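You operate a simulated robot arm through the tools that you are given. There is no shell and no other tool. Be economical: measure what you need, move in short steps, check, and stop when the job is done.

You are at the controls of a simulated two-armed robot. One attempt, no reset.

## Task
Make brine: one scoop of salt, then hold the jug and stir.
Fine: salt into the jug, stir till it melts; tin shut, scoop and spoon back, no spills. Set down upright: wooden scoop.

The check looks at the end state, three seconds after you hand in, the way a careful person would. Anything else that was tipped, shoved, dropped, spilled or broken makes it a failure.

## Robot
Two 7-joint arms with two-finger parallel grippers on one trunk, on a base that drives. Base frame: it is fixed to the floor where the robot stands at the start and does not move with it; the origin is under the middle of the robot, x ahead of it, y to its left, z up; the surface under the hand at the start is at about z = 0.775. Lengths are in m, angles in rad, forces in N, time in s.
The left shoulder is at the start at [0.07, 0.163, 1.22], the right one opposite. With the tool pointing down near the work surface each hand reaches from about 0.34 to 0.86 m from the robot's upright axis, wherever it stands, measured 20 degrees to its own side. Places, roughly: counter [0.7, 0, 0.8]; spoon pot (7x7x13 cm) [0.5, -0.3, 0.8]. Payload 3.43 kg a hand.
Tool frame (each hand has its own): the origin (TCP) lies between the finger pads and is the grasp point; the fingertips stand 0.034 m ahead of it; z points along the fingers, y is the line along which they close. Largest opening 0.128 m; finger width 0.024, thickness 0.012; the body of the gripper, 0.048 by 0.13 m, starts 0.096 m behind the TCP.
Orientation is that of the tool frame in the base frame, as [roll, pitch, yaw] about the fixed x, y, z axes, in that order (R = Rz(yaw) Ry(pitch) Rx(roll)). With the fingers straight down and closing along the base's y, the tool's x points along the base's -x, its y along +y and its z along -z.

## Interface
- The arms move only by the tool play_rows. It takes "left_rows", "right_rows" or both (then of equal length, played together; a hand with none holds still); each is a list that holds one entry, the list of rows, each a list of 7 numbers: the shift along the tool's x, y, z in units of 500 mm (1.0 is 500 mm), then the turn, a rotation vector about the tool's x, y, z in units of 120 degrees (1.0 is 120 degrees), then the opening, from 0 (shut) to 1 (fully open). In form: [[[dx, dy, dz, rx, ry, rz, claw], ...]]. A call has 1 to 12 rows; each row is the pose to reach, as a shift and turn from the pose commanded when the call began, along the tool's axes at that moment. A call with a number of a shift or a turn outside -1 to 1 is refused whole. Rows are played at 5 a second. More than 0.05 m and 0.15 rad between two rows, or a gripper value outside its range, and nothing of the call is played. Where a pose cannot be reached the arm comes as near as it can. A force on the tool above 50 N (or 10 N above the force at the start of the call, whichever is more), or a blocked arm, ends the call early, and 0.2 s more pass. The fingers move at their own pace (about 0.153 m/s each) and stop on an object; they squeeze with about 32 N. The grip force told is the motor's: it shows also when the fingers shut on nothing. Time passes only in rows, and 0.2 s behind the last, so rows that repeat a pose let the fingers close. It gives the time, the measured TCP pose, the force on the tool (base axes), the opening and the grip force at its end, in the units of the frame above (readings bear some noise), with the torque about the TCP (base axes, N m) and any sound that the robot's microphone picked up.
- Cameras (640 x 400 px; columns grow to the right, rows downward): "scene" is now at [0.1341, -0.001, 1.4394]; the picture's right is [-0.01, -1.00, 0.00], its down [-0.64, 0.01, -0.77] and it looks along [0.77, -0.01, -0.64] (base axes); focal length 214 px, centre (320, 200). "left" rides on the left gripper at [0.076, 0.011, -0.16] in its tool frame; the picture's right is [-0.15, 0.99, 0.00], its down [-0.88, -0.13, -0.46] and it looks along [-0.45, -0.07, 0.89] (tool axes); focal length 234 px, centre (320, 200). "right" rides on the right gripper at [0.076, -0.011, -0.16] in its tool frame; the picture's right is [0.15, 0.99, 0.00], its down [-0.88, 0.13, -0.46] and it looks along [-0.45, 0.07, 0.89] (tool axes); focal length 234 px, centre (320, 200). There is no depth. A picture from a camera that has moved, and an enlarged one, comes with that camera's place and axes in the base frame and with its lens.
- snapshot(camera): a new picture of that camera. The clock stands still meanwhile.
- slide_trunk(by): slides the trunk up (or, below 0, down) by that many m; the arms and the scene camera ride with it, the base frame stays. It gives what a move gives, with no picture.
- roll_base(legs): drives the robot by 1 to 6 legs, each [ahead, left, turn to the left] in m, m and rad, along the robot's own axes; the way and the turn of a leg run together, so that a leg with both is an arc; at most 1.5 m and 3.142 rad a leg. The arms and the cameras ride along, it lands a little off, and it stops where it bumps. It gives what a move gives.
- pan_tilt(pan, tilt): turns the head with the scene camera to pan (to the left, within 1.501 rad either way) and tilt (down, from -0.506 to 1.204), counted from straight ahead of the robot. It gives what a move gives.
- zoom(camera, box): a new picture of the part [left, top, right, bottom] of that camera's present view, enlarged. The clock stands still meanwhile.
- hand_in(): hands the job in; it is judged then, once.

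Work in short steps. Places have to be worked out from the pictures, the camera data and where the tool is seen: move nearer, look again, correct. Check each grasp and each placing, and mend what went wrong. You have 120 turns and 88 pictures in all, those below and enlarged ones among them. Open the grippers and draw the arms clear of the work before you hand the job in, unless the task says otherwise; then end with one line.

The tools are called after "Call:" as name(argument=value, ...) on one line, values as JSON. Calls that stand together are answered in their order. play_rows: Moves the arms, as the interface text tells. Its arguments: {"type":"object","properties":{"left_rows":{"type":"array","items":{"type":"array","items":{"type":"array","items":{"type":"number"}}}},"right_rows":{"type":"array","items":{"type":"array","items":{"type":"array","items":{"type":"number"}}}}},"required":[]} The other tools are called the same way: slide_trunk (by) slides the trunk up or down; roll_base (legs) drives the base; pan_tilt (pan, tilt) turns the head that bears the scene camera; snapshot (camera) takes a picture; zoom (camera, box) takes an enlarged picture of a part of a camera's view; hand_in () hands the job in.

At the start:

```text
t: 0.0
left_tcp_pos: [0.496, 0.2549, 1.3433]
left_tcp_rot: [3.141, 0.002, -3.141]
left_ft_force: [0.6, 0.7, -0.1]
left_wrist_torque: [0.02, -0.05, -0.01]
left_width: 0.1279
left_grip_force: 0.1
right_tcp_pos: [0.4038, -0.1784, 1.3129]
right_tcp_rot: [-3.142, 0.0, -3.141]
right_ft_force: [0.8, 1.4, 0.2]
right_wrist_torque: [0.02, 0.02, -0.01]
right_width: 0.128
right_grip_force: 0.1
trunk travel left (down, up): [-0.7, 0.24]
robot x, y, heading: [0.0021, 0.0009, 0.0]
head pan, tilt: [-0.012, 0.691]
```

scene: 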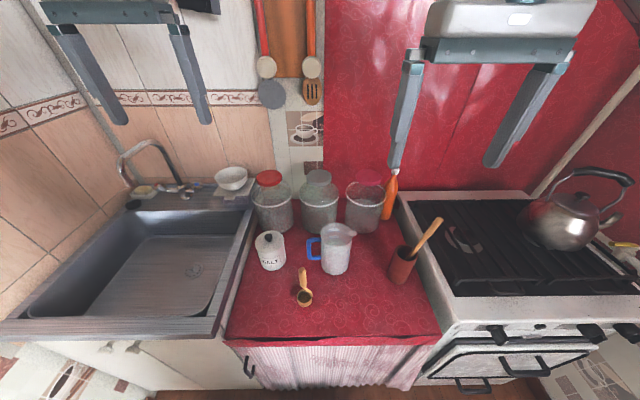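
right: 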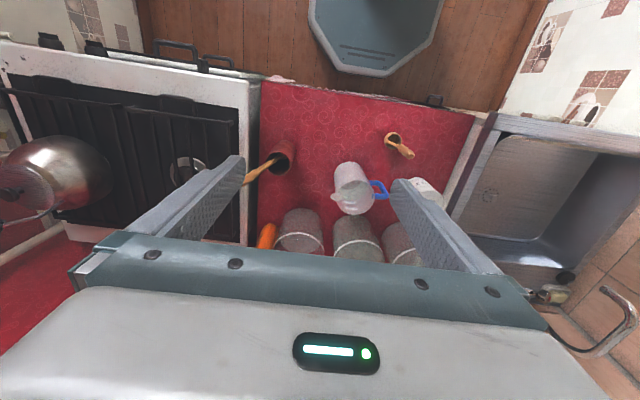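
left: 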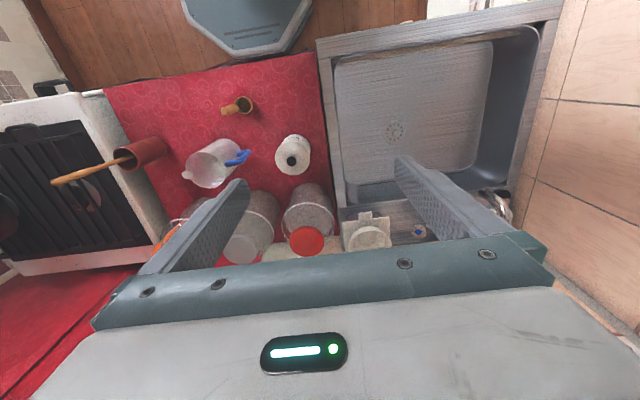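

The pictures show the salt tin, the jug, the scoop and the spoon pot on the red counter. I'll zoom in to measure them.

Call:
zoom(camera="scene", box=[240, 210, 368, 310])

Call:
zoom(camera="scene", box=[340, 200, 468, 300])

```text
4.00 times, centred on (304, 260) of scene
camera zoom: at [0.1341, -0.001, 1.4394], right [-0.01, -1.0, 0.0], down [-0.64, 0.01, -0.77], along [0.77, -0.01, -0.64], focal length 858 px, centre (384, -40)
```

zoom: 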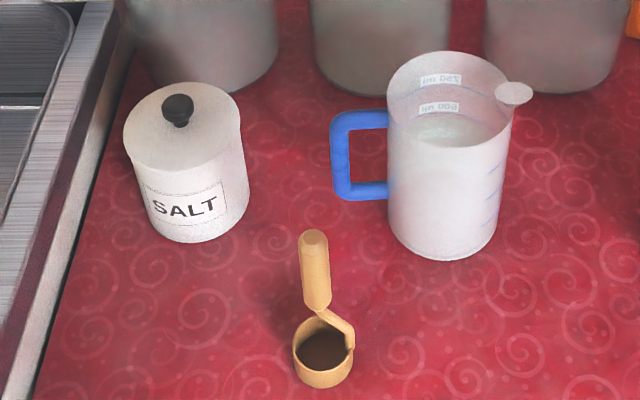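

```text
4.00 times, centred on (404, 250) of scene
camera zoom: at [0.1341, -0.001, 1.4394], right [-0.01, -1.0, 0.0], down [-0.64, 0.01, -0.77], along [0.77, -0.01, -0.64], focal length 858 px, centre (-16, 0)
```

zoom: 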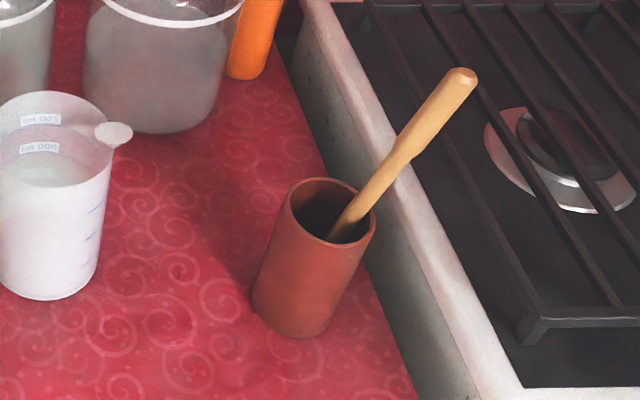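

I put the tin at about (0.58, 0.16) with its knob top near z 0.925, the jug at (0.56, -0.06), and the scoop standing upright at (0.443, 0.04) with its handle top near 0.955. The left hand goes above the tin and the right hand goes nearer the scoop for a closer look.

Call:
play_rows(left_rows=[[[-0.03, -0.03, 0.07, 0, 0, 0, 1], [-0.06, -0.06, 0.14, 0, 0, 0, 1], [-0.09, -0.1, 0.21, 0, 0, 0, 1], [-0.12, -0.13, 0.28, 0, 0, 0, 1], [-0.15, -0.16, 0.35, 0, 0, 0, 0.8], [-0.172, -0.194, 0.43, 0, 0, 0, 0.6]]])

Call:
snapshot(camera="left")

Call:
zoom(camera="right", box=[230, 100, 480, 256])

```text
t: 1.4
left_tcp_pos: [0.5843, 0.1563, 1.1272]
left_tcp_rot: [-3.141, 0.0, -3.139]
left_ft_force: [0.1, 0.3, -0.3]
left_wrist_torque: [-0.01, 0.04, 0.01]
left_width: 0.0767
left_grip_force: 0.1
right_tcp_pos: [0.4056, -0.1792, 1.3133]
right_tcp_rot: [-3.14, -0.002, -3.14]
right_ft_force: [0.5, -0.3, 0.2]
right_wrist_torque: [0.0, 0.01, -0.01]
right_width: 0.128
right_grip_force: 0.1
trunk travel left (down, up): [-0.7, 0.24]
robot x, y, heading: [-0.0038, -0.0001, 0.002]
head pan, tilt: [-0.012, 0.691]
```

```text
82 pictures are left
camera left: at [0.5074, 0.1679, 1.2874], right [0.14, 0.99, 0.0], down [0.88, -0.13, 0.46], along [0.45, -0.07, -0.89], focal length 234 px, centre (320, 200)
```

left: 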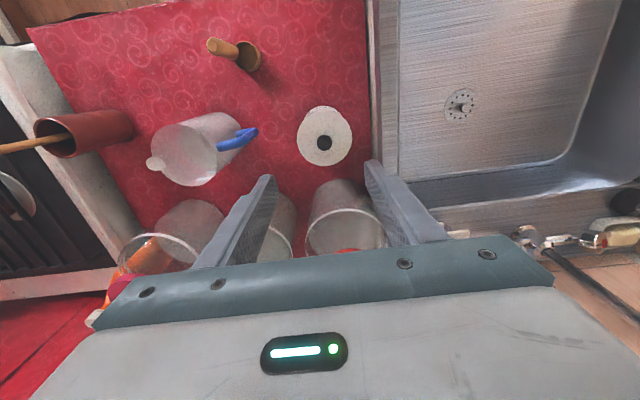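

```text
2.56 times, centred on (355, 178) of right
camera zoom: at [0.3298, -0.189, 1.4735], right [-0.15, 0.99, 0.0], down [0.88, 0.13, 0.45], along [0.45, 0.07, -0.89], focal length 600 px, centre (230, 256)
```

zoom: 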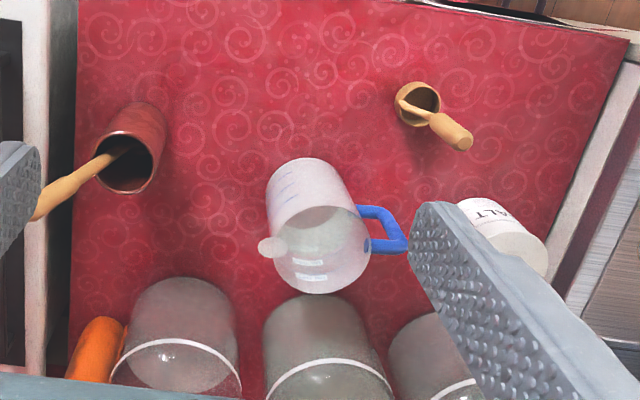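

The knob is at about (0.594, 0.158). I'll lower the left hand over it and check from the scene camera.

Call:
play_rows(left_rows=[[[-0.01, 0.002, 0.09, 0, 0, 0, 0.5], [-0.02, 0.003, 0.18, 0, 0, 0, 0.5], [-0.02, 0.003, 0.27, 0, 0, 0, 0.5], [-0.02, 0.003, 0.34, 0, 0, 0, 0.5], [-0.02, 0.003, 0.34, 0, 0, 0, 0.5]]])

Call:
zoom(camera="scene", box=[216, 180, 344, 260])

Call:
snapshot(camera="left")

```text
t: 2.6
left_tcp_pos: [0.5915, 0.1579, 0.9581]
left_tcp_rot: [3.141, 0.003, -3.139]
left_ft_force: [0.7, 0.2, -1.0]
left_wrist_torque: [0.01, -0.04, 0.03]
left_width: 0.064
left_grip_force: 0.2
right_tcp_pos: [0.403, -0.1786, 1.3136]
right_tcp_rot: [-3.141, 0.0, -3.141]
right_ft_force: [-1.3, -0.2, 0.2]
right_wrist_torque: [-0.03, -0.01, 0.01]
right_width: 0.1281
right_grip_force: 0.0
trunk travel left (down, up): [-0.7, 0.24]
robot x, y, heading: [0.0011, 0.002, -0.001]
head pan, tilt: [-0.012, 0.691]
```

```text
5.00 times, centred on (280, 220) of scene
camera zoom: at [0.1337, -0.0013, 1.4395], right [-0.01, -1.0, 0.0], down [-0.64, 0.01, -0.77], along [0.77, -0.01, -0.64], focal length 1072 px, centre (520, 100)
```

zoom: 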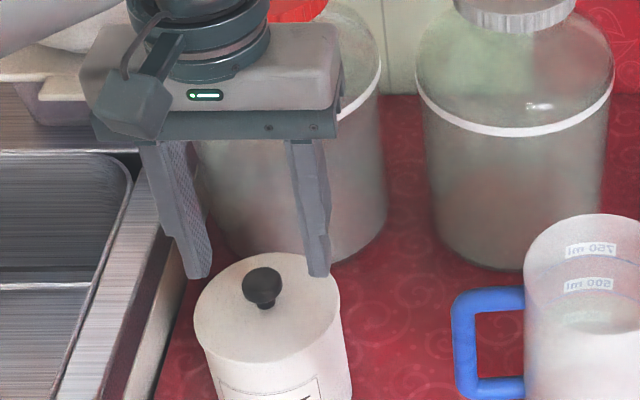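

```text
79 pictures are left
camera left: at [0.5154, 0.1686, 1.118], right [0.15, 0.99, 0.0], down [0.88, -0.13, 0.46], along [0.45, -0.07, -0.89], focal length 234 px, centre (320, 200)
```

left: 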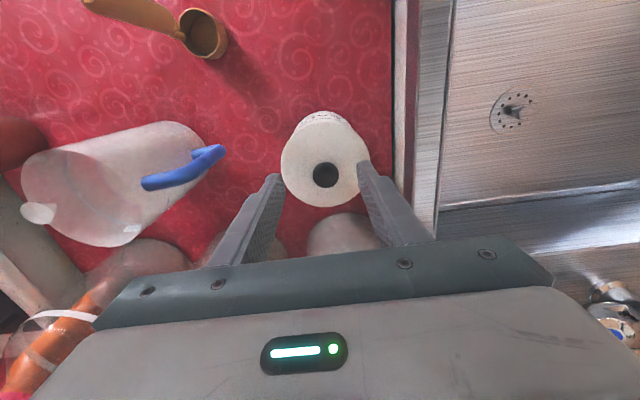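

The knob ball is at about (0.592, 0.160, 0.905) and the lid top is near 0.88. I'll go down so the tips surround the knob, then close.

Call:
play_rows(left_rows=[[[0, 0.003, 0.035, 0, 0, 0, 0.5], [0, 0.003, 0.07, 0, 0, 0, 0.5], [0, 0.003, 0.07, 0, 0, 0, 0.2], [0, 0.003, 0.07, 0, 0, 0, 0], [0, 0.003, 0.07, 0, 0, 0, 0]]])

Call:
zoom(camera="scene", box=[216, 180, 344, 260])

```text
t: 3.8
left_tcp_pos: [0.5915, 0.16, 0.9246]
left_tcp_rot: [3.141, -0.001, -3.14]
left_ft_force: [0.1, 0.6, -0.9]
left_wrist_torque: [0.03, -0.02, 0.03]
left_width: 0.0238
left_grip_force: 31.9
right_tcp_pos: [0.4026, -0.178, 1.3138]
right_tcp_rot: [3.14, -0.002, -3.14]
right_ft_force: [-0.5, 0.9, 0.4]
right_wrist_torque: [-0.03, -0.02, 0.0]
right_width: 0.1283
right_grip_force: 0.0
trunk travel left (down, up): [-0.7, 0.24]
robot x, y, heading: [0.002, 0.0013, -0.001]
head pan, tilt: [-0.012, 0.691]
heard: snap
```

```text
5.00 times, centred on (280, 220) of scene
camera zoom: at [0.1341, -0.0009, 1.4394], right [-0.01, -1.0, 0.0], down [-0.64, 0.01, -0.77], along [0.77, -0.01, -0.64], focal length 1072 px, centre (520, 100)
```

zoom: 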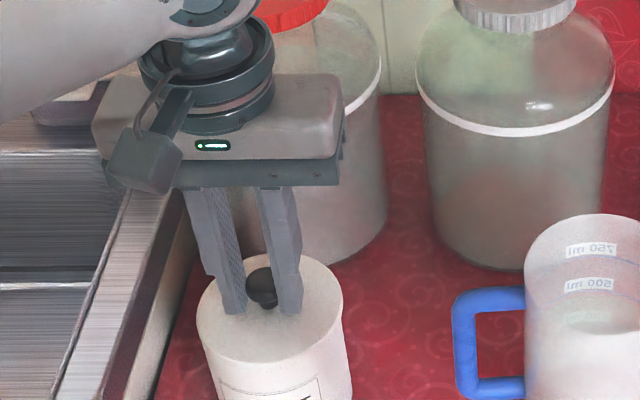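

The knob is gripped, width 24 mm. I'll lift slowly and see whether the lid comes off or the tin rises with it.

Call:
play_rows(left_rows=[[[0, 0.003, 0.065, 0, 0, 0, 0], [0, 0.003, 0.055, 0, 0, 0, 0], [0, 0.003, 0.045, 0, 0, 0, 0], [0, 0.003, 0.03, 0, 0, 0, 0]]])

Call:
zoom(camera="scene", box=[216, 180, 344, 260])

```text
t: 4.2
left_tcp_pos: [0.5937, 0.1616, 0.9153]
left_tcp_rot: [-3.134, 0.017, -3.14]
left_ft_force: [-19.1, 2.1, 31.9]
left_wrist_torque: [0.33, 0.94, 0.08]
left_width: 0.0239
left_grip_force: 32.3
right_tcp_pos: [0.4014, -0.1788, 1.3146]
right_tcp_rot: [-3.141, 0.002, -3.14]
right_ft_force: [0.5, -1.4, -1.2]
right_wrist_torque: [-0.04, 0.09, -0.01]
right_width: 0.128
right_grip_force: 0.1
trunk travel left (down, up): [-0.7, 0.24]
robot x, y, heading: [-0.0039, 0.0009, 0.001]
head pan, tilt: [-0.012, 0.691]
stopped in row 1 (left hand): the force on the tool passed its limit at 80 N (the readings are from after the stop); the commanded pose is now the measured one
```

```text
5.00 times, centred on (280, 220) of scene
camera zoom: at [0.131, -0.0008, 1.4399], right [-0.01, -1.0, 0.0], down [-0.64, 0.01, -0.77], along [0.77, -0.01, -0.64], focal length 1072 px, centre (520, 100)
```

zoom: 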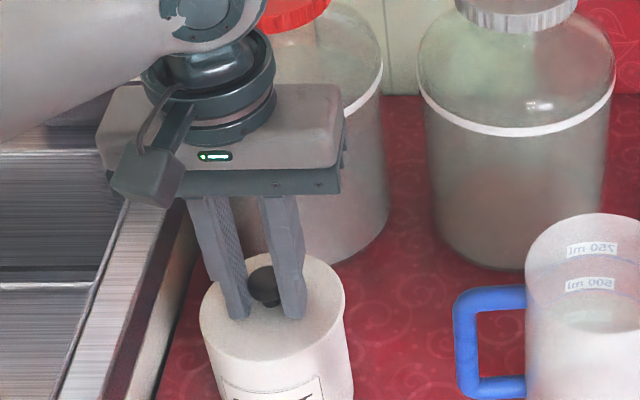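

I had the sign wrong: rows count from the pose at the start of the call, so that pressed down on the lid. I'll rise 1 cm gently to undo the load, then check.

Call:
play_rows(left_rows=[[[0.002, -0.002, -0.01, 0, 0, 0, 0], [0.003, -0.002, -0.018, 0, -0.008, 0, 0], [0.003, -0.002, -0.022, 0, -0.008, 0, 0]]])

Call:
zoom(camera="scene", box=[216, 200, 344, 280])

```text
t: 5.0
left_tcp_pos: [0.5938, 0.1602, 0.9223]
left_tcp_rot: [-3.136, 0.033, -3.138]
left_ft_force: [-1.4, 1.2, 0.5]
left_wrist_torque: [0.03, 0.04, -0.01]
left_width: 0.0237
left_grip_force: 31.8
right_tcp_pos: [0.4024, -0.1783, 1.3144]
right_tcp_rot: [3.141, -0.001, -3.14]
right_ft_force: [0.8, -0.8, 0.1]
right_wrist_torque: [0.01, 0.01, 0.0]
right_width: 0.1279
right_grip_force: 0.1
trunk travel left (down, up): [-0.7, 0.24]
robot x, y, heading: [0.0015, -0.001, 0.0]
head pan, tilt: [-0.012, 0.691]
```

```text
5.00 times, centred on (280, 240) of scene
camera zoom: at [0.134, -0.0009, 1.4394], right [-0.01, -1.0, 0.0], down [-0.64, 0.01, -0.77], along [0.77, -0.01, -0.64], focal length 1072 px, centre (520, 0)
```

zoom: 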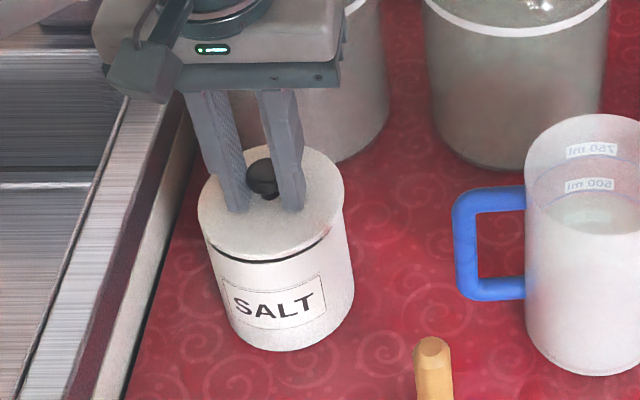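

The lid is coming off cleanly with a slight tilt. I'll lift straight up, levelling the hand.

Call:
play_rows(left_rows=[[[0, 0, -0.01, 0, 0.008, 0, 0], [0, 0, -0.03, 0, 0.016, 0, 0], [0, 0, -0.06, 0, 0.016, 0, 0], [0, 0, -0.1, 0, 0.016, 0, 0], [0, 0, -0.16, 0, 0.016, 0, 0], [0, 0, -0.24, 0, 0.016, 0, 0]]])

Call:
snapshot(camera="scene")

```text
t: 6.4
left_tcp_pos: [0.5884, 0.1623, 1.0426]
left_tcp_rot: [-3.135, 0.0, -3.14]
left_ft_force: [-1.0, -1.3, 0.3]
left_wrist_torque: [0.0, -0.03, 0.02]
left_width: 0.0003
left_grip_force: 31.8
right_tcp_pos: [0.4025, -0.1786, 1.314]
right_tcp_rot: [-3.14, -0.001, 3.141]
right_ft_force: [0.0, -0.2, -0.5]
right_wrist_torque: [0.02, 0.02, 0.01]
right_width: 0.1278
right_grip_force: 0.1
trunk travel left (down, up): [-0.7, 0.24]
robot x, y, heading: [0.0027, 0.0029, 0.001]
head pan, tilt: [-0.012, 0.691]
```

```text
75 pictures are left
camera scene: at [0.1332, -0.0012, 1.4394], right [-0.01, -1.0, 0.0], down [-0.64, 0.01, -0.77], along [0.77, -0.01, -0.64], focal length 214 px, centre (320, 200)
```

scene: 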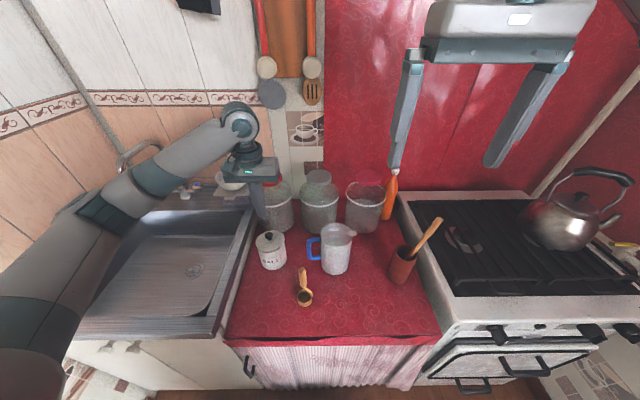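

The fingers shut on nothing, so the knob slipped. I'll look closely at the lid.

Call:
zoom(camera="scene", box=[240, 220, 304, 276])

Call:
zoom(camera="left", box=[240, 80, 400, 220])

```text
7.14 times, centred on (272, 248) of scene
camera zoom: at [0.1332, -0.0012, 1.4394], right [-0.01, -1.0, 0.0], down [-0.64, 0.01, -0.77], along [0.77, -0.01, -0.64], focal length 1532 px, centre (663, -143)
```

zoom: 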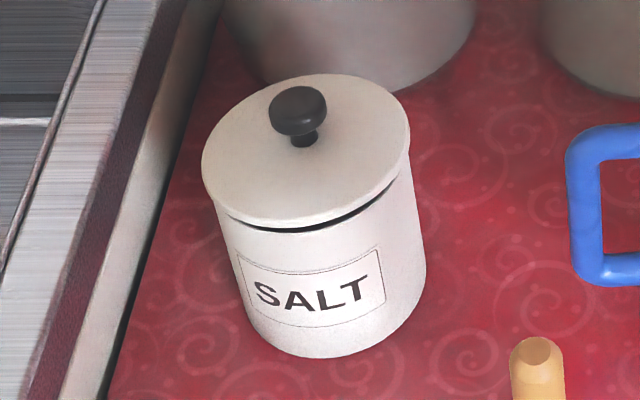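

```text
2.86 times, centred on (320, 150) of left
camera zoom: at [0.5124, 0.173, 1.2026], right [0.14, 0.99, -0.01], down [0.88, -0.13, 0.46], along [0.45, -0.07, -0.89], focal length 669 px, centre (320, 343)
```

zoom: 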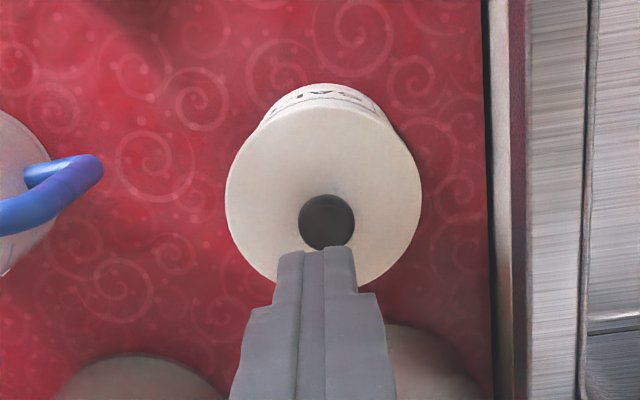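

The lid is loosened and sits ajar, with its front edge up. I'll regrip the knob and lift again in small straight steps.

Call:
play_rows(left_rows=[[[-0.01, -0.002, 0.04, 0, 0, 0, 0.4], [-0.014, -0.002, 0.12, 0, 0, 0, 0.4], [-0.014, -0.002, 0.2, 0, 0, 0, 0.4], [-0.014, -0.002, 0.238, 0, 0, 0, 0.4], [-0.014, -0.002, 0.238, 0, 0, 0, 0.1], [-0.014, -0.002, 0.238, 0, 0, 0, 0], [-0.014, -0.002, 0.238, 0, 0, 0, 0]]])

Call:
play_rows(left_rows=[[[0, 0, -0.004, 0, 0, 0, 0], [0, 0, -0.008, 0, 0, 0, 0], [0, 0, -0.012, 0, 0, 0, 0]]])

Call:
zoom(camera="scene", box=[240, 220, 304, 276])

```text
t: 8.0
left_tcp_pos: [0.5964, 0.1581, 0.9239]
left_tcp_rot: [-3.135, -0.002, -3.137]
left_ft_force: [1.1, 0.5, 0.1]
left_wrist_torque: [0.02, -0.04, 0.0]
left_width: 0.0239
left_grip_force: 31.9
right_tcp_pos: [0.4036, -0.1776, 1.3142]
right_tcp_rot: [3.142, 0.001, 3.141]
right_ft_force: [-0.3, 0.5, -0.1]
right_wrist_torque: [0.02, 0.01, 0.0]
right_width: 0.1282
right_grip_force: 0.1
trunk travel left (down, up): [-0.7, 0.24]
robot x, y, heading: [0.0005, -0.0006, -0.003]
head pan, tilt: [-0.012, 0.691]
```

```text
t: 8.8
left_tcp_pos: [0.5964, 0.1583, 0.9301]
left_tcp_rot: [-3.135, -0.001, -3.139]
left_ft_force: [-0.2, -0.7, 0.4]
left_wrist_torque: [0.03, -0.02, -0.01]
left_width: 0.0243
left_grip_force: 31.8
right_tcp_pos: [0.4033, -0.1777, 1.3141]
right_tcp_rot: [3.14, -0.001, 3.141]
right_ft_force: [0.5, -0.2, -0.7]
right_wrist_torque: [0.0, 0.02, 0.0]
right_width: 0.1278
right_grip_force: 0.0
trunk travel left (down, up): [-0.7, 0.24]
robot x, y, heading: [0.002, 0.0, -0.001]
head pan, tilt: [-0.012, 0.691]
```

```text
7.14 times, centred on (272, 248) of scene
camera zoom: at [0.1343, -0.0008, 1.4394], right [-0.01, -1.0, 0.0], down [-0.64, 0.01, -0.77], along [0.77, -0.01, -0.64], focal length 1532 px, centre (663, -143)
```

zoom: 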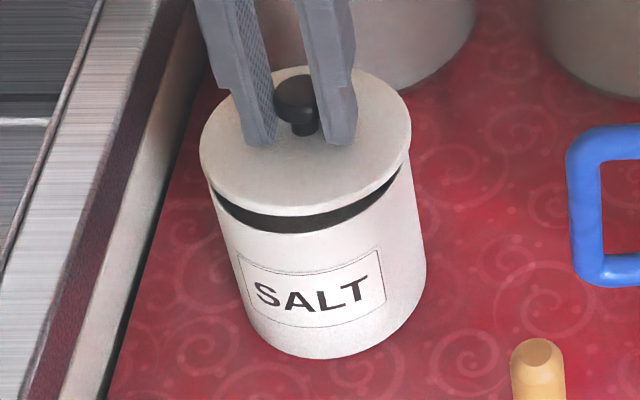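

The lid is rising with almost no force. I'll continue slowly.

Call:
play_rows(left_rows=[[[0, 0, -0.006, 0, 0, 0, 0], [0, 0, -0.012, 0, 0, 0, 0], [0, 0, -0.018, 0, 0, 0, 0], [0, 0, -0.024, 0, 0, 0, 0], [0, 0, -0.03, 0, 0, 0, 0]]])

Call:
zoom(camera="scene", box=[240, 210, 304, 266])

```text
t: 10.0
left_tcp_pos: [0.5971, 0.1597, 0.9452]
left_tcp_rot: [-3.136, -0.003, -3.139]
left_ft_force: [-0.4, -0.7, -1.2]
left_wrist_torque: [-0.02, -0.03, -0.01]
left_width: 0.0244
left_grip_force: 31.7
right_tcp_pos: [0.405, -0.1777, 1.3149]
right_tcp_rot: [3.141, -0.001, -3.142]
right_ft_force: [-0.6, -0.9, -0.7]
right_wrist_torque: [-0.02, 0.02, -0.03]
right_width: 0.1278
right_grip_force: 0.0
trunk travel left (down, up): [-0.7, 0.24]
robot x, y, heading: [0.0001, -0.0001, 0.004]
head pan, tilt: [-0.012, 0.691]
```

```text
7.14 times, centred on (272, 238) of scene
camera zoom: at [0.1343, -0.0009, 1.4394], right [-0.01, -1.0, 0.0], down [-0.64, 0.01, -0.77], along [0.77, -0.01, -0.64], focal length 1532 px, centre (663, -71)
```

zoom: 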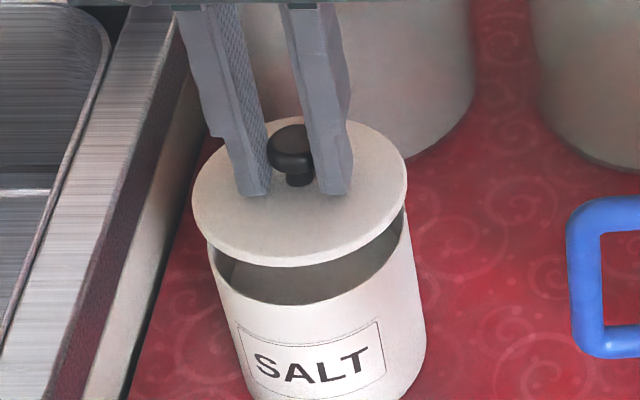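

The lid is free. I'll raise it 6 cm, carry it to the clear counter spot at about (0.46, 0.17) and check before lowering.

Call:
play_rows(left_rows=[[[0, 0, -0.03, 0, 0, 0, 0], [0, 0, -0.06, 0, 0, 0, 0], [0, 0, -0.09, 0, 0, 0, 0], [0, 0, -0.12, 0, 0, 0, 0], [0.05, 0.005, -0.12, 0, 0, 0, 0], [0.1, 0.01, -0.12, 0, 0, 0, 0], [0.15, 0.015, -0.12, 0, 0, 0, 0], [0.2, 0.02, -0.12, 0, 0, 0, 0], [0.25, 0.02, -0.12, 0, 0, 0, 0], [0.27, 0.02, -0.12, 0, 0, 0, 0]]])

Call:
zoom(camera="scene", box=[200, 200, 360, 300])

```text
t: 12.2
left_tcp_pos: [0.4621, 0.1687, 1.0042]
left_tcp_rot: [-3.136, -0.001, -3.139]
left_ft_force: [0.0, 0.7, 0.3]
left_wrist_torque: [-0.01, 0.03, 0.02]
left_width: 0.0241
left_grip_force: 32.0
right_tcp_pos: [0.4053, -0.1777, 1.3134]
right_tcp_rot: [3.14, 0.003, -3.141]
right_ft_force: [0.0, -0.2, -0.2]
right_wrist_torque: [-0.04, -0.01, 0.01]
right_width: 0.1279
right_grip_force: 0.1
trunk travel left (down, up): [-0.7, 0.24]
robot x, y, heading: [-0.0012, 0.002, -0.002]
head pan, tilt: [-0.012, 0.691]
```

```text
4.00 times, centred on (280, 250) of scene
camera zoom: at [0.1342, -0.0008, 1.4394], right [-0.01, -1.0, 0.0], down [-0.64, 0.01, -0.77], along [0.77, -0.01, -0.64], focal length 858 px, centre (480, 0)
```

zoom: 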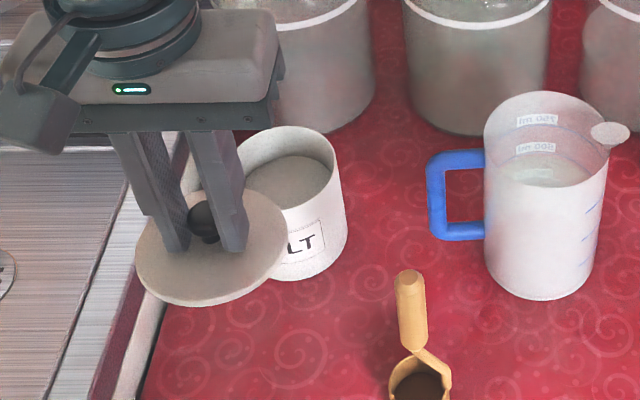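

The lid is held slightly tilted, and the spot below is clear with the counter edge at y≈0.25. I'll lower it, then feel for the table.

Call:
play_rows(left_rows=[[[0, 0, 0.08, 0, 0, 0, 0], [0, 0, 0.16, 0, 0, 0, 0], [0, 0, 0.24, 0, 0, 0, 0], [0, 0, 0.3, 0, 0, 0, 0], [0, 0, 0.32, 0, 0, 0, 0], [0, 0, 0.33, 0, 0, 0, 0], [0, 0, 0.34, 0, 0, 0, 0]]])

Call:
zoom(camera="scene", box=[200, 220, 360, 320])

```text
t: 13.8
left_tcp_pos: [0.4632, 0.1675, 0.8331]
left_tcp_rot: [-3.134, -0.002, -3.137]
left_ft_force: [-0.1, 0.4, -0.1]
left_wrist_torque: [0.0, -0.01, 0.01]
left_width: 0.024
left_grip_force: 32.0
right_tcp_pos: [0.4047, -0.1788, 1.3129]
right_tcp_rot: [-3.141, -0.001, 3.141]
right_ft_force: [0.5, -0.5, -0.3]
right_wrist_torque: [0.04, -0.01, 0.01]
right_width: 0.1279
right_grip_force: 0.0
trunk travel left (down, up): [-0.7, 0.24]
robot x, y, heading: [-0.002, 0.0013, -0.001]
head pan, tilt: [-0.012, 0.691]
```

```text
4.00 times, centred on (280, 270) of scene
camera zoom: at [0.1343, -0.0007, 1.4394], right [-0.01, -1.0, 0.0], down [-0.64, 0.01, -0.77], along [0.77, -0.01, -0.64], focal length 858 px, centre (480, -80)
```

zoom: 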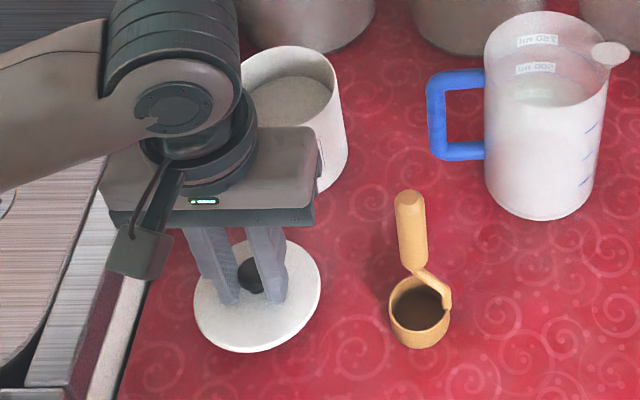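

The lid is just above the table. I'll step down by a few mm until contact.

Call:
play_rows(left_rows=[[[0, 0, 0.006, 0, 0, 0, 0], [0, 0, 0.012, 0, 0, 0, 0]]])

Call:
play_rows(left_rows=[[[0, 0, 0.006, 0, 0, 0, 0], [0, 0, 0.01, 0, 0, 0, 0]]])

```text
t: 14.4
left_tcp_pos: [0.4627, 0.167, 0.8303]
left_tcp_rot: [-3.135, 0.003, -3.139]
left_ft_force: [-1.8, 1.6, 17.0]
left_wrist_torque: [-0.12, -0.56, 0.06]
left_width: 0.0241
left_grip_force: 32.3
right_tcp_pos: [0.4021, -0.1795, 1.3144]
right_tcp_rot: [3.14, 0.001, 3.141]
right_ft_force: [-0.3, -1.1, -0.1]
right_wrist_torque: [0.02, 0.03, 0.01]
right_width: 0.1279
right_grip_force: 0.0
trunk travel left (down, up): [-0.7, 0.24]
robot x, y, heading: [0.0038, 0.0028, -0.002]
head pan, tilt: [-0.012, 0.691]
```

```text
t: 15.0
left_tcp_pos: [0.4595, 0.1678, 0.8255]
left_tcp_rot: [-3.136, 0.002, -3.139]
left_ft_force: [-7.9, 5.4, 26.6]
left_wrist_torque: [0.16, -0.64, 0.16]
left_width: 0.0243
left_grip_force: 31.7
right_tcp_pos: [0.3999, -0.1787, 1.3151]
right_tcp_rot: [-3.141, 0.001, -3.139]
right_ft_force: [-0.5, -0.6, 0.7]
right_wrist_torque: [0.05, 0.0, 0.01]
right_width: 0.1279
right_grip_force: 0.0
trunk travel left (down, up): [-0.7, 0.24]
robot x, y, heading: [0.0012, -0.0022, 0.002]
head pan, tilt: [-0.012, 0.691]
```

Contact made. I'll release the lid and draw the left hand up and out to the left.

Call:
play_rows(left_rows=[[[0, 0, -0.004, 0, 0, 0, 0.15], [0, 0, -0.006, 0, 0, 0, 0.35], [0, 0, -0.01, 0, 0, 0, 0.45], [0, 0, -0.08, 0, 0, 0, 0.5], [0, 0, -0.17, 0, 0, 0, 0.5], [0, 0, -0.26, 0, 0, 0, 0.5], [0, 0.05, -0.34, 0, 0, 0, 0.5], [0, 0.12, -0.4, 0, 0, 0, 0.5], [0, 0.2, -0.45, 0, 0, 0, 0.5], [0, 0.28, -0.5, 0, 0, 0, 0.5]]])

Call:
zoom(camera="scene", box=[200, 210, 360, 310])

```text
t: 17.2
left_tcp_pos: [0.4612, 0.3098, 1.073]
left_tcp_rot: [-3.131, 0.0, -3.14]
left_ft_force: [0.1, -0.4, -0.3]
left_wrist_torque: [-0.02, -0.06, 0.02]
left_width: 0.064
left_grip_force: 0.1
right_tcp_pos: [0.402, -0.1761, 1.3136]
right_tcp_rot: [-3.141, -0.001, -3.141]
right_ft_force: [0.1, -1.7, -0.6]
right_wrist_torque: [-0.03, -0.01, 0.0]
right_width: 0.1279
right_grip_force: 0.0
trunk travel left (down, up): [-0.7, 0.24]
robot x, y, heading: [0.0005, 0.0, -0.003]
head pan, tilt: [-0.012, 0.691]
```

```text
4.00 times, centred on (280, 260) of scene
camera zoom: at [0.1328, 0.0006, 1.4395], right [-0.01, -1.0, 0.0], down [-0.64, 0.01, -0.77], along [0.77, -0.01, -0.64], focal length 858 px, centre (480, -40)
```

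zoom: 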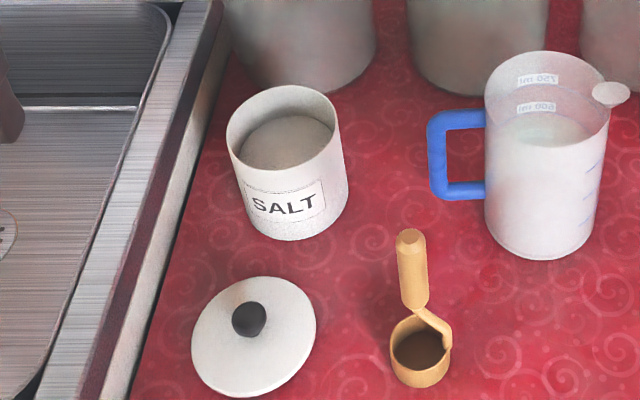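

The tin is open and the lid lies flat. I plan to grip the scoop with the right hand horizontal so I can pour by rolling the wrist. I'll back the base 0.15 m for elbow room and turn the right hand to point forward.

Call:
roll_base(legs=[[-0.15, 0, 0]])

Call:
play_rows(right_rows=[[[-0.02, 0.0, 0.02, 0, -0.0625, 0, 1], [-0.04, 0.0, 0.04, 0, -0.125, 0, 1], [-0.06, 0.0, 0.06, 0, -0.1875, 0, 1], [-0.08, 0.0, 0.08, 0, -0.25, 0, 1], [-0.1, 0.0, 0.1, 0, -0.3125, 0, 0.8], [-0.12, 0.0, 0.12, 0, -0.375, 0, 0.8], [-0.14, 0.0, 0.14, 0, -0.4375, 0, 0.6], [-0.16, 0.0, 0.16, 0, -0.5, 0, 0.6], [-0.17, 0.0, 0.18, 0, -0.5625, 0, 0.5], [-0.18, 0.0, 0.2, 0, -0.625, 0, 0.5], [-0.19, 0.0, 0.22, 0, -0.6875, 0, 0.5], [-0.2, 0.0, 0.24, 0, -0.75, 0, 0.5]]])

Call:
snapshot(camera="scene")

```text
t: 18.6
left_tcp_pos: [0.3148, 0.3095, 1.0721]
left_tcp_rot: [-3.135, -0.003, -3.138]
left_ft_force: [0.1, -0.2, 0.2]
left_wrist_torque: [-0.01, 0.01, 0.0]
left_width: 0.0641
left_grip_force: 0.1
right_tcp_pos: [0.2566, -0.1786, 1.3124]
right_tcp_rot: [-3.141, -0.002, -3.141]
right_ft_force: [-1.2, -0.1, -0.6]
right_wrist_torque: [-0.05, 0.03, 0.0]
right_width: 0.128
right_grip_force: 0.0
trunk travel left (down, up): [-0.7, 0.24]
robot x, y, heading: [-0.1508, -0.002, -0.001]
head pan, tilt: [-0.012, 0.691]
```

```text
t: 21.4
left_tcp_pos: [0.3111, 0.3105, 1.0736]
left_tcp_rot: [-3.135, 0.001, -3.136]
left_ft_force: [0.0, -0.1, 0.2]
left_wrist_torque: [0.03, -0.02, 0.01]
left_width: 0.0641
left_grip_force: 0.1
right_tcp_pos: [0.4077, -0.0155, 1.2253]
right_tcp_rot: [1.489, 1.325, 1.694]
right_ft_force: [-0.6, -0.8, -0.7]
right_wrist_torque: [0.02, 0.0, -0.01]
right_width: 0.0637
right_grip_force: 0.1
right hand out of reach, approached as far as the arm can: row 6, 7, 8, 9, 10, 11, 12
trunk travel left (down, up): [-0.7, 0.24]
robot x, y, heading: [-0.1504, -0.0001, 0.004]
head pan, tilt: [-0.012, 0.691]
stopped in row 12 (right hand): the arm was blocked; the commanded pose is now the measured one
```

```text
67 pictures are left
camera scene: at [-0.0167, -0.0005, 1.4396], right [-0.01, -1.0, 0.0], down [-0.64, 0.01, -0.77], along [0.77, -0.01, -0.64], focal length 214 px, centre (320, 200)
```

scene: 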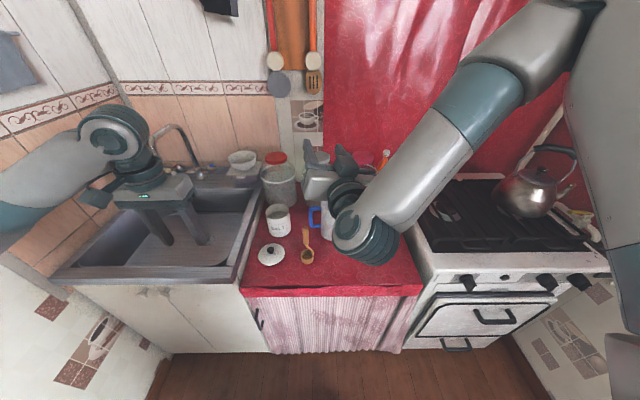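

The arm reached a joint limit while folded, but the hand is now nearly horizontal and pointing ahead. I'll level the roll and lower it toward scoop height.

Call:
play_rows(right_rows=[[[0.07, -0.02, -0.01, 0, 0, -0.02, 0.5], [0.14, -0.04, -0.02, 0, 0, -0.045, 0.5], [0.21, -0.06, -0.03, 0, 0, -0.07, 0.5], [0.28, -0.07, -0.04, 0, 0, -0.095, 0.5], [0.35, -0.09, -0.05, 0, 0, -0.117, 0.5]]])

Call:
snapshot(camera="scene")

```text
t: 22.6
left_tcp_pos: [0.3152, 0.3103, 1.0707]
left_tcp_rot: [-3.135, -0.001, -3.136]
left_ft_force: [0.1, -1.3, -0.2]
left_wrist_torque: [0.01, -0.01, 0.0]
left_width: 0.0639
left_grip_force: 0.0
right_tcp_pos: [0.4062, 0.0103, 1.0717]
right_tcp_rot: [-0.511, 1.566, -0.318]
right_ft_force: [-0.2, -0.2, -0.1]
right_wrist_torque: [0.03, 0.0, 0.0]
right_width: 0.0639
right_grip_force: 0.1
right hand out of reach, approached as far as the arm can: row 3, 4, 5
trunk travel left (down, up): [-0.7, 0.24]
robot x, y, heading: [-0.1485, -0.0018, 0.001]
head pan, tilt: [-0.012, 0.691]
```

```text
66 pictures are left
camera scene: at [-0.0137, -0.0004, 1.4394], right [-0.01, -1.0, 0.0], down [-0.64, 0.01, -0.77], along [0.77, -0.01, -0.64], focal length 214 px, centre (320, 200)
```

scene: 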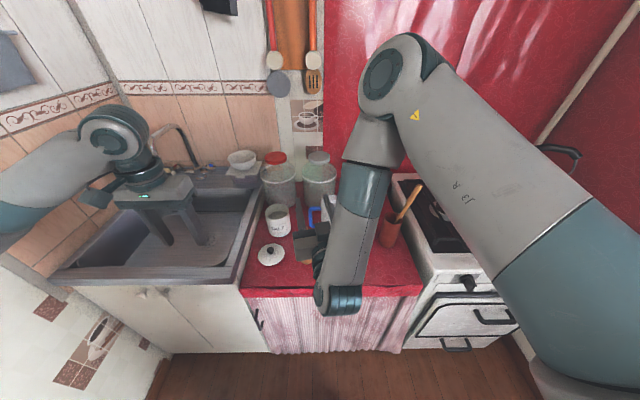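

The elbow is folded high at its limit because the shoulder sits too far above the hand. I'll back off over the floor, lower the trunk 0.2 m and retry.

Call:
roll_base(legs=[[-0.2, 0, 0]])

Call:
slide_trunk(by=-0.2)

Call:
play_rows(right_rows=[[[-0.03, -0.03, 0.04, 0, 0, 0, 0.5], [-0.05, -0.06, 0.08, 0, 0, 0, 0.5], [-0.07, -0.09, 0.12, 0, 0, 0, 0.5], [-0.09, -0.12, 0.16, 0, 0, 0, 0.5]]])

Call:
snapshot(camera="scene")

```text
t: 24.1
left_tcp_pos: [0.1143, 0.3102, 1.0726]
left_tcp_rot: [-3.135, -0.003, -3.139]
left_ft_force: [-1.0, 0.0, 1.2]
left_wrist_torque: [0.03, 0.0, 0.03]
left_width: 0.0642
left_grip_force: 0.0
right_tcp_pos: [0.2069, 0.01, 1.0729]
right_tcp_rot: [-0.386, 1.563, -0.193]
right_ft_force: [-0.7, 0.5, -0.3]
right_wrist_torque: [0.01, -0.01, 0.0]
right_width: 0.0641
right_grip_force: 0.0
trunk travel left (down, up): [-0.7, 0.24]
robot x, y, heading: [-0.3489, 0.0002, 0.002]
head pan, tilt: [-0.012, 0.691]
```

```text
t: 26.3
left_tcp_pos: [0.1158, 0.3107, 0.8716]
left_tcp_rot: [-3.136, -0.003, -3.138]
left_ft_force: [0.0, 0.8, 0.7]
left_wrist_torque: [0.04, -0.01, 0.0]
left_width: 0.064
left_grip_force: 0.1
right_tcp_pos: [0.2062, 0.0104, 0.873]
right_tcp_rot: [-0.364, 1.562, -0.171]
right_ft_force: [0.3, 0.4, -0.1]
right_wrist_torque: [-0.01, -0.03, -0.02]
right_width: 0.0639
right_grip_force: 0.0
trunk travel left (down, up): [-0.5, 0.44]
robot x, y, heading: [-0.3478, -0.0002, -0.0]
head pan, tilt: [-0.012, 0.691]
```

```text
t: 27.3
left_tcp_pos: [0.115, 0.3097, 0.8727]
left_tcp_rot: [-3.133, -0.002, -3.138]
left_ft_force: [0.0, -0.1, 0.7]
left_wrist_torque: [0.01, -0.01, -0.01]
left_width: 0.064
left_grip_force: 0.1
right_tcp_pos: [0.2752, 0.0035, 0.9351]
right_tcp_rot: [-1.822, 1.568, -1.648]
right_ft_force: [0.6, 0.5, -0.8]
right_wrist_torque: [0.02, -0.02, 0.02]
right_width: 0.0639
right_grip_force: 0.1
right hand out of reach, approached as far as the arm can: row 1, 2, 3, 4
trunk travel left (down, up): [-0.5, 0.44]
robot x, y, heading: [-0.3474, 0.0, 0.002]
head pan, tilt: [-0.012, 0.691]
```

```text
65 pictures are left
camera scene: at [-0.2134, -0.0011, 1.2394], right [-0.01, -1.0, 0.0], down [-0.64, 0.01, -0.77], along [0.77, -0.01, -0.64], focal length 214 px, centre (320, 200)
```

scene: 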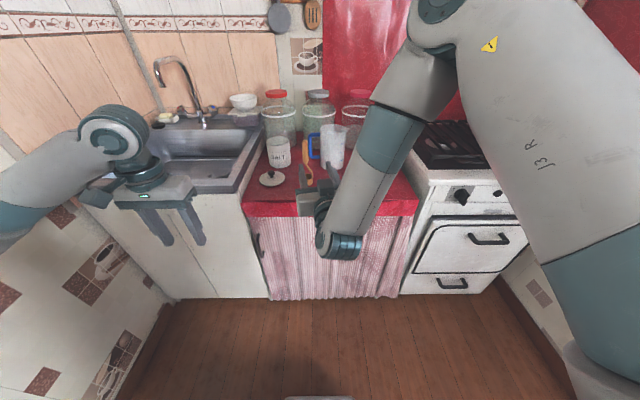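

The hand is level, but the wrist is still at its limit because the hand is too close to the trunk. I'll back the base 0.15 m and extend the arm forward by the same, to test reach at a longer distance.

Call:
roll_base(legs=[[-0.15, 0, 0]])

Call:
play_rows(right_rows=[[[0, 0, 0.07, 0, 0, 0, 0.5], [0, 0, 0.14, 0, 0, 0, 0.5], [0, 0, 0.21, 0, 0, 0, 0.5], [0, 0, 0.28, 0, 0, 0, 0.5]]])

Call:
snapshot(camera="scene")

```text
t: 28.5
left_tcp_pos: [0.0139, 0.2991, 0.872]
left_tcp_rot: [-3.137, -0.002, -3.079]
left_ft_force: [0.6, 0.5, 0.2]
left_wrist_torque: [0.05, 0.0, -0.04]
left_width: 0.064
left_grip_force: 0.1
right_tcp_pos: [0.1895, 0.0028, 0.9365]
right_tcp_rot: [-1.474, 1.57, -1.243]
right_ft_force: [-0.2, -1.1, 0.3]
right_wrist_torque: [0.0, -0.02, 0.01]
right_width: 0.0638
right_grip_force: 0.0
trunk travel left (down, up): [-0.5, 0.44]
robot x, y, heading: [-0.4273, -0.0358, 0.056]
head pan, tilt: [-0.012, 0.691]
stopped in leg 1: the robot was blocked; the commanded pose is now the measured one
```

```text
t: 29.5
left_tcp_pos: [0.0145, 0.2999, 0.8713]
left_tcp_rot: [-3.136, -0.005, -3.077]
left_ft_force: [0.4, 0.2, -0.4]
left_wrist_torque: [0.02, 0.0, 0.01]
left_width: 0.064
left_grip_force: 0.1
right_tcp_pos: [0.3185, 0.0565, 0.9447]
right_tcp_rot: [-2.889, 1.558, -2.674]
right_ft_force: [-0.2, -0.4, -0.1]
right_wrist_torque: [-0.01, -0.01, 0.0]
right_width: 0.0641
right_grip_force: 0.1
right hand out of reach, approached as far as the arm can: row 1, 2, 3, 4
trunk travel left (down, up): [-0.5, 0.44]
robot x, y, heading: [-0.4318, -0.0368, 0.058]
head pan, tilt: [-0.012, 0.691]
```

```text
64 pictures are left
camera scene: at [-0.2964, -0.0299, 1.2393], right [0.05, -1.0, 0.0], down [-0.64, -0.03, -0.77], along [0.77, 0.04, -0.64], focal length 214 px, centre (320, 200)
```

scene: 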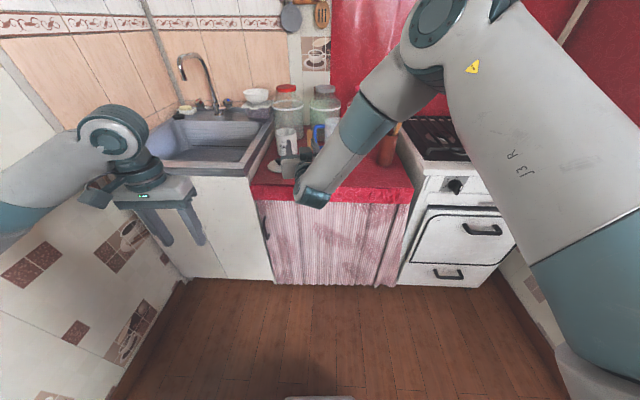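

The robot bumped something behind, so I won't go further back. A forward-pointing hand doesn't suit this arm, so I'll grip the scoop from above and pour by tilting the hand sideways toward +y. First: trunk up, hand back to pointing down.

Call:
slide_trunk(by=0.2)

Call:
play_rows(right_rows=[[[0, 0, -0.02, 0, 0.0625, 0, 0.5], [-0.02, 0, -0.04, 0, 0.125, 0, 0.5], [-0.03, 0, -0.06, 0, 0.1875, 0, 0.5], [-0.04, 0, -0.08, 0, 0.25, 0, 0.5], [-0.05, 0, -0.1, 0, 0.3125, 0, 0.5], [-0.06, 0, -0.1, 0, 0.375, 0, 0.5], [-0.07, 0, -0.1, 0, 0.4375, 0, 0.5], [-0.08, 0, -0.1, 0, 0.5, 0, 0.5], [-0.09, 0, -0.1, 0, 0.5625, 0, 0.5], [-0.1, 0, -0.1, 0, 0.625, 0, 0.5], [-0.1, 0, -0.1, 0, 0.6875, 0, 0.5], [-0.1, 0, -0.1, 0, 0.75, 0, 0.5]]])

Call:
pan_tilt(pan=1.45, tilt=0.8)

Call:
snapshot(camera="scene")

```text
t: 31.7
left_tcp_pos: [0.0138, 0.2993, 1.0714]
left_tcp_rot: [-3.135, -0.002, -3.079]
left_ft_force: [0.0, -0.1, -0.3]
left_wrist_torque: [0.03, 0.01, -0.01]
left_width: 0.0639
left_grip_force: 0.2
right_tcp_pos: [0.317, 0.0553, 1.1468]
right_tcp_rot: [-2.845, 1.559, -2.634]
right_ft_force: [-0.2, 0.6, 0.3]
right_wrist_torque: [-0.01, 0.04, -0.02]
right_width: 0.0639
right_grip_force: 0.1
trunk travel left (down, up): [-0.7, 0.24]
robot x, y, heading: [-0.4321, -0.0384, 0.059]
head pan, tilt: [-0.012, 0.691]
```

```text
t: 34.3
left_tcp_pos: [0.015, 0.2999, 1.071]
left_tcp_rot: [-3.135, -0.004, -3.079]
left_ft_force: [0.3, 1.0, 0.7]
left_wrist_torque: [-0.04, -0.02, -0.03]
left_width: 0.064
left_grip_force: 0.2
right_tcp_pos: [0.2698, 0.0461, 1.1968]
right_tcp_rot: [-3.138, -0.013, -2.927]
right_ft_force: [0.3, -0.1, 0.2]
right_wrist_torque: [-0.03, 0.03, 0.0]
right_width: 0.0639
right_grip_force: 0.1
trunk travel left (down, up): [-0.7, 0.24]
robot x, y, heading: [-0.432, -0.0376, 0.059]
head pan, tilt: [-0.012, 0.691]
```

```text
t: 35.9
left_tcp_pos: [0.0137, 0.3002, 1.0719]
left_tcp_rot: [-3.134, -0.002, -3.08]
left_ft_force: [0.1, 0.6, 0.1]
left_wrist_torque: [0.0, 0.0, 0.03]
left_width: 0.064
left_grip_force: 0.1
right_tcp_pos: [0.2702, 0.0448, 1.1969]
right_tcp_rot: [-3.138, -0.009, -2.929]
right_ft_force: [-0.6, 0.1, -0.3]
right_wrist_torque: [0.0, 0.03, 0.05]
right_width: 0.0639
right_grip_force: 0.1
trunk travel left (down, up): [-0.7, 0.24]
robot x, y, heading: [-0.4311, -0.0376, 0.06]
head pan, tilt: [1.45, 0.799]
```

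```text
63 pictures are left
camera scene: at [-0.3771, 0.047, 1.4304], right [1.0, -0.06, 0.0], down [-0.05, -0.72, -0.7], along [0.04, 0.7, -0.72], focal length 214 px, centre (320, 200)
```

scene: 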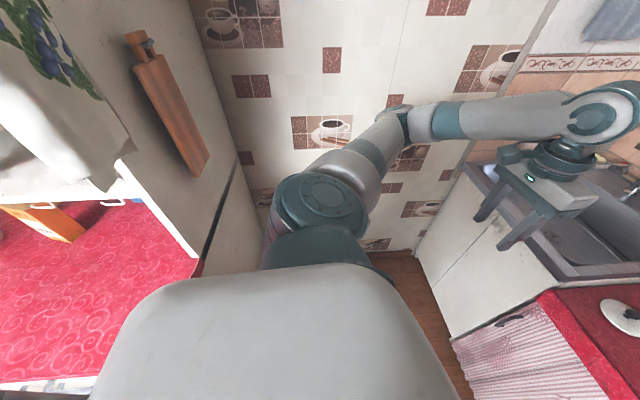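

The robot only touched a heavy cabinet and nothing moved. I'll drive back to the starting place, head forward.

Call:
roll_base(legs=[[0, 0, -0.06], [0.431, 0.038, 0]])

Call:
pan_tilt(pan=0, tilt=0.8)

Call:
snapshot(camera="scene")

```text
t: 38.9
left_tcp_pos: [0.4657, 0.3105, 1.0725]
left_tcp_rot: [-3.134, -0.001, -3.138]
left_ft_force: [-0.2, -0.1, 0.5]
left_wrist_torque: [0.0, 0.02, -0.02]
left_width: 0.0637
left_grip_force: 0.0
right_tcp_pos: [0.7058, 0.0405, 1.1969]
right_tcp_rot: [-3.136, -0.007, -2.988]
right_ft_force: [0.0, -0.1, 0.2]
right_wrist_torque: [-0.04, 0.03, -0.03]
right_width: 0.0638
right_grip_force: 0.1
trunk travel left (down, up): [-0.7, 0.24]
robot x, y, heading: [-0.0006, 0.001, -0.003]
head pan, tilt: [1.45, 0.799]
```

```text
t: 40.5
left_tcp_pos: [0.4657, 0.3091, 1.0722]
left_tcp_rot: [-3.134, -0.001, -3.138]
left_ft_force: [0.4, 0.0, -0.4]
left_wrist_torque: [0.0, 0.01, 0.01]
left_width: 0.0639
left_grip_force: 0.1
right_tcp_pos: [0.7068, 0.0414, 1.1965]
right_tcp_rot: [-3.139, -0.01, -2.987]
right_ft_force: [-0.7, 0.3, 0.0]
right_wrist_torque: [0.0, -0.01, 0.02]
right_width: 0.0642
right_grip_force: 0.0
trunk travel left (down, up): [-0.7, 0.24]
robot x, y, heading: [0.003, 0.0014, 0.001]
head pan, tilt: [0.0, 0.799]
```

```text
62 pictures are left
camera scene: at [0.1315, 0.0006, 1.4304], right [0.0, -1.0, 0.0], down [-0.72, 0.0, -0.7], along [0.7, 0.0, -0.72], focal length 214 px, centre (320, 200)
```

scene: 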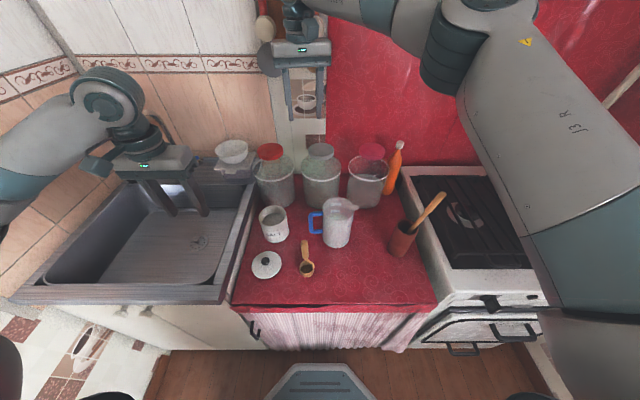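

All is intact. Before grasping, I'll test in free air that the right hand can tilt to point left, which is the pour pose.

Call:
play_rows(right_rows=[[[0.03, -0.036, 0.008, -0.0715, 0, 0, 0.5], [0.06, -0.072, 0.016, -0.143, 0, 0, 0.5], [0.09, -0.108, 0.024, -0.2145, 0, 0, 0.5], [0.12, -0.144, 0.032, -0.286, 0, 0, 0.5], [0.15, -0.18, 0.04, -0.3575, 0, 0, 0.5], [0.18, -0.216, 0.048, -0.429, 0, 0, 0.5], [0.21, -0.252, 0.056, -0.5005, 0, 0, 0.5], [0.24, -0.288, 0.064, -0.572, 0, 0, 0.5], [0.27, -0.324, 0.072, -0.6435, 0, 0, 0.5], [0.3, -0.36, 0.08, -0.715, 0, 0, 0.5], [0.33, -0.396, 0.088, -0.7865, 0, 0, 0.5], [0.362, -0.432, 0.094, -0.858, 0, 0, 0.5]]])

Call:
snapshot(camera="scene")

```text
t: 43.1
left_tcp_pos: [0.4651, 0.3097, 1.0723]
left_tcp_rot: [-3.137, -0.001, -3.139]
left_ft_force: [0.0, 0.0, -0.2]
left_wrist_torque: [0.06, 0.01, -0.03]
left_width: 0.0639
left_grip_force: 0.0
right_tcp_pos: [0.5595, -0.2016, 1.1526]
right_tcp_rot: [1.345, -0.01, -2.988]
right_ft_force: [0.1, 0.8, -0.5]
right_wrist_torque: [0.01, -0.01, -0.02]
right_width: 0.0638
right_grip_force: 0.1
trunk travel left (down, up): [-0.7, 0.24]
robot x, y, heading: [0.0009, -0.0021, 0.001]
head pan, tilt: [0.0, 0.799]
```

```text
61 pictures are left
camera scene: at [0.1313, -0.0001, 1.4306], right [0.0, -1.0, 0.0], down [-0.72, 0.0, -0.7], along [0.7, 0.0, -0.72], focal length 214 px, centre (320, 200)
```

scene: 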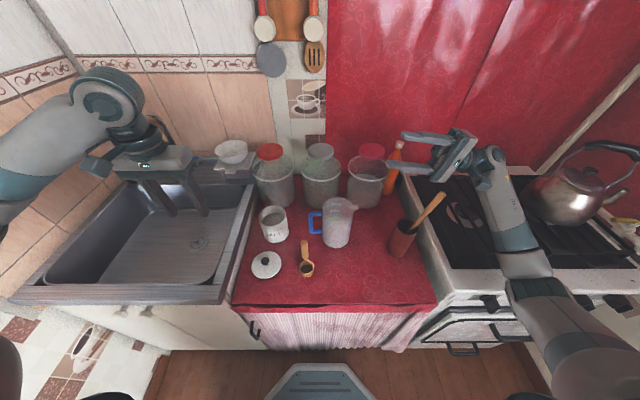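

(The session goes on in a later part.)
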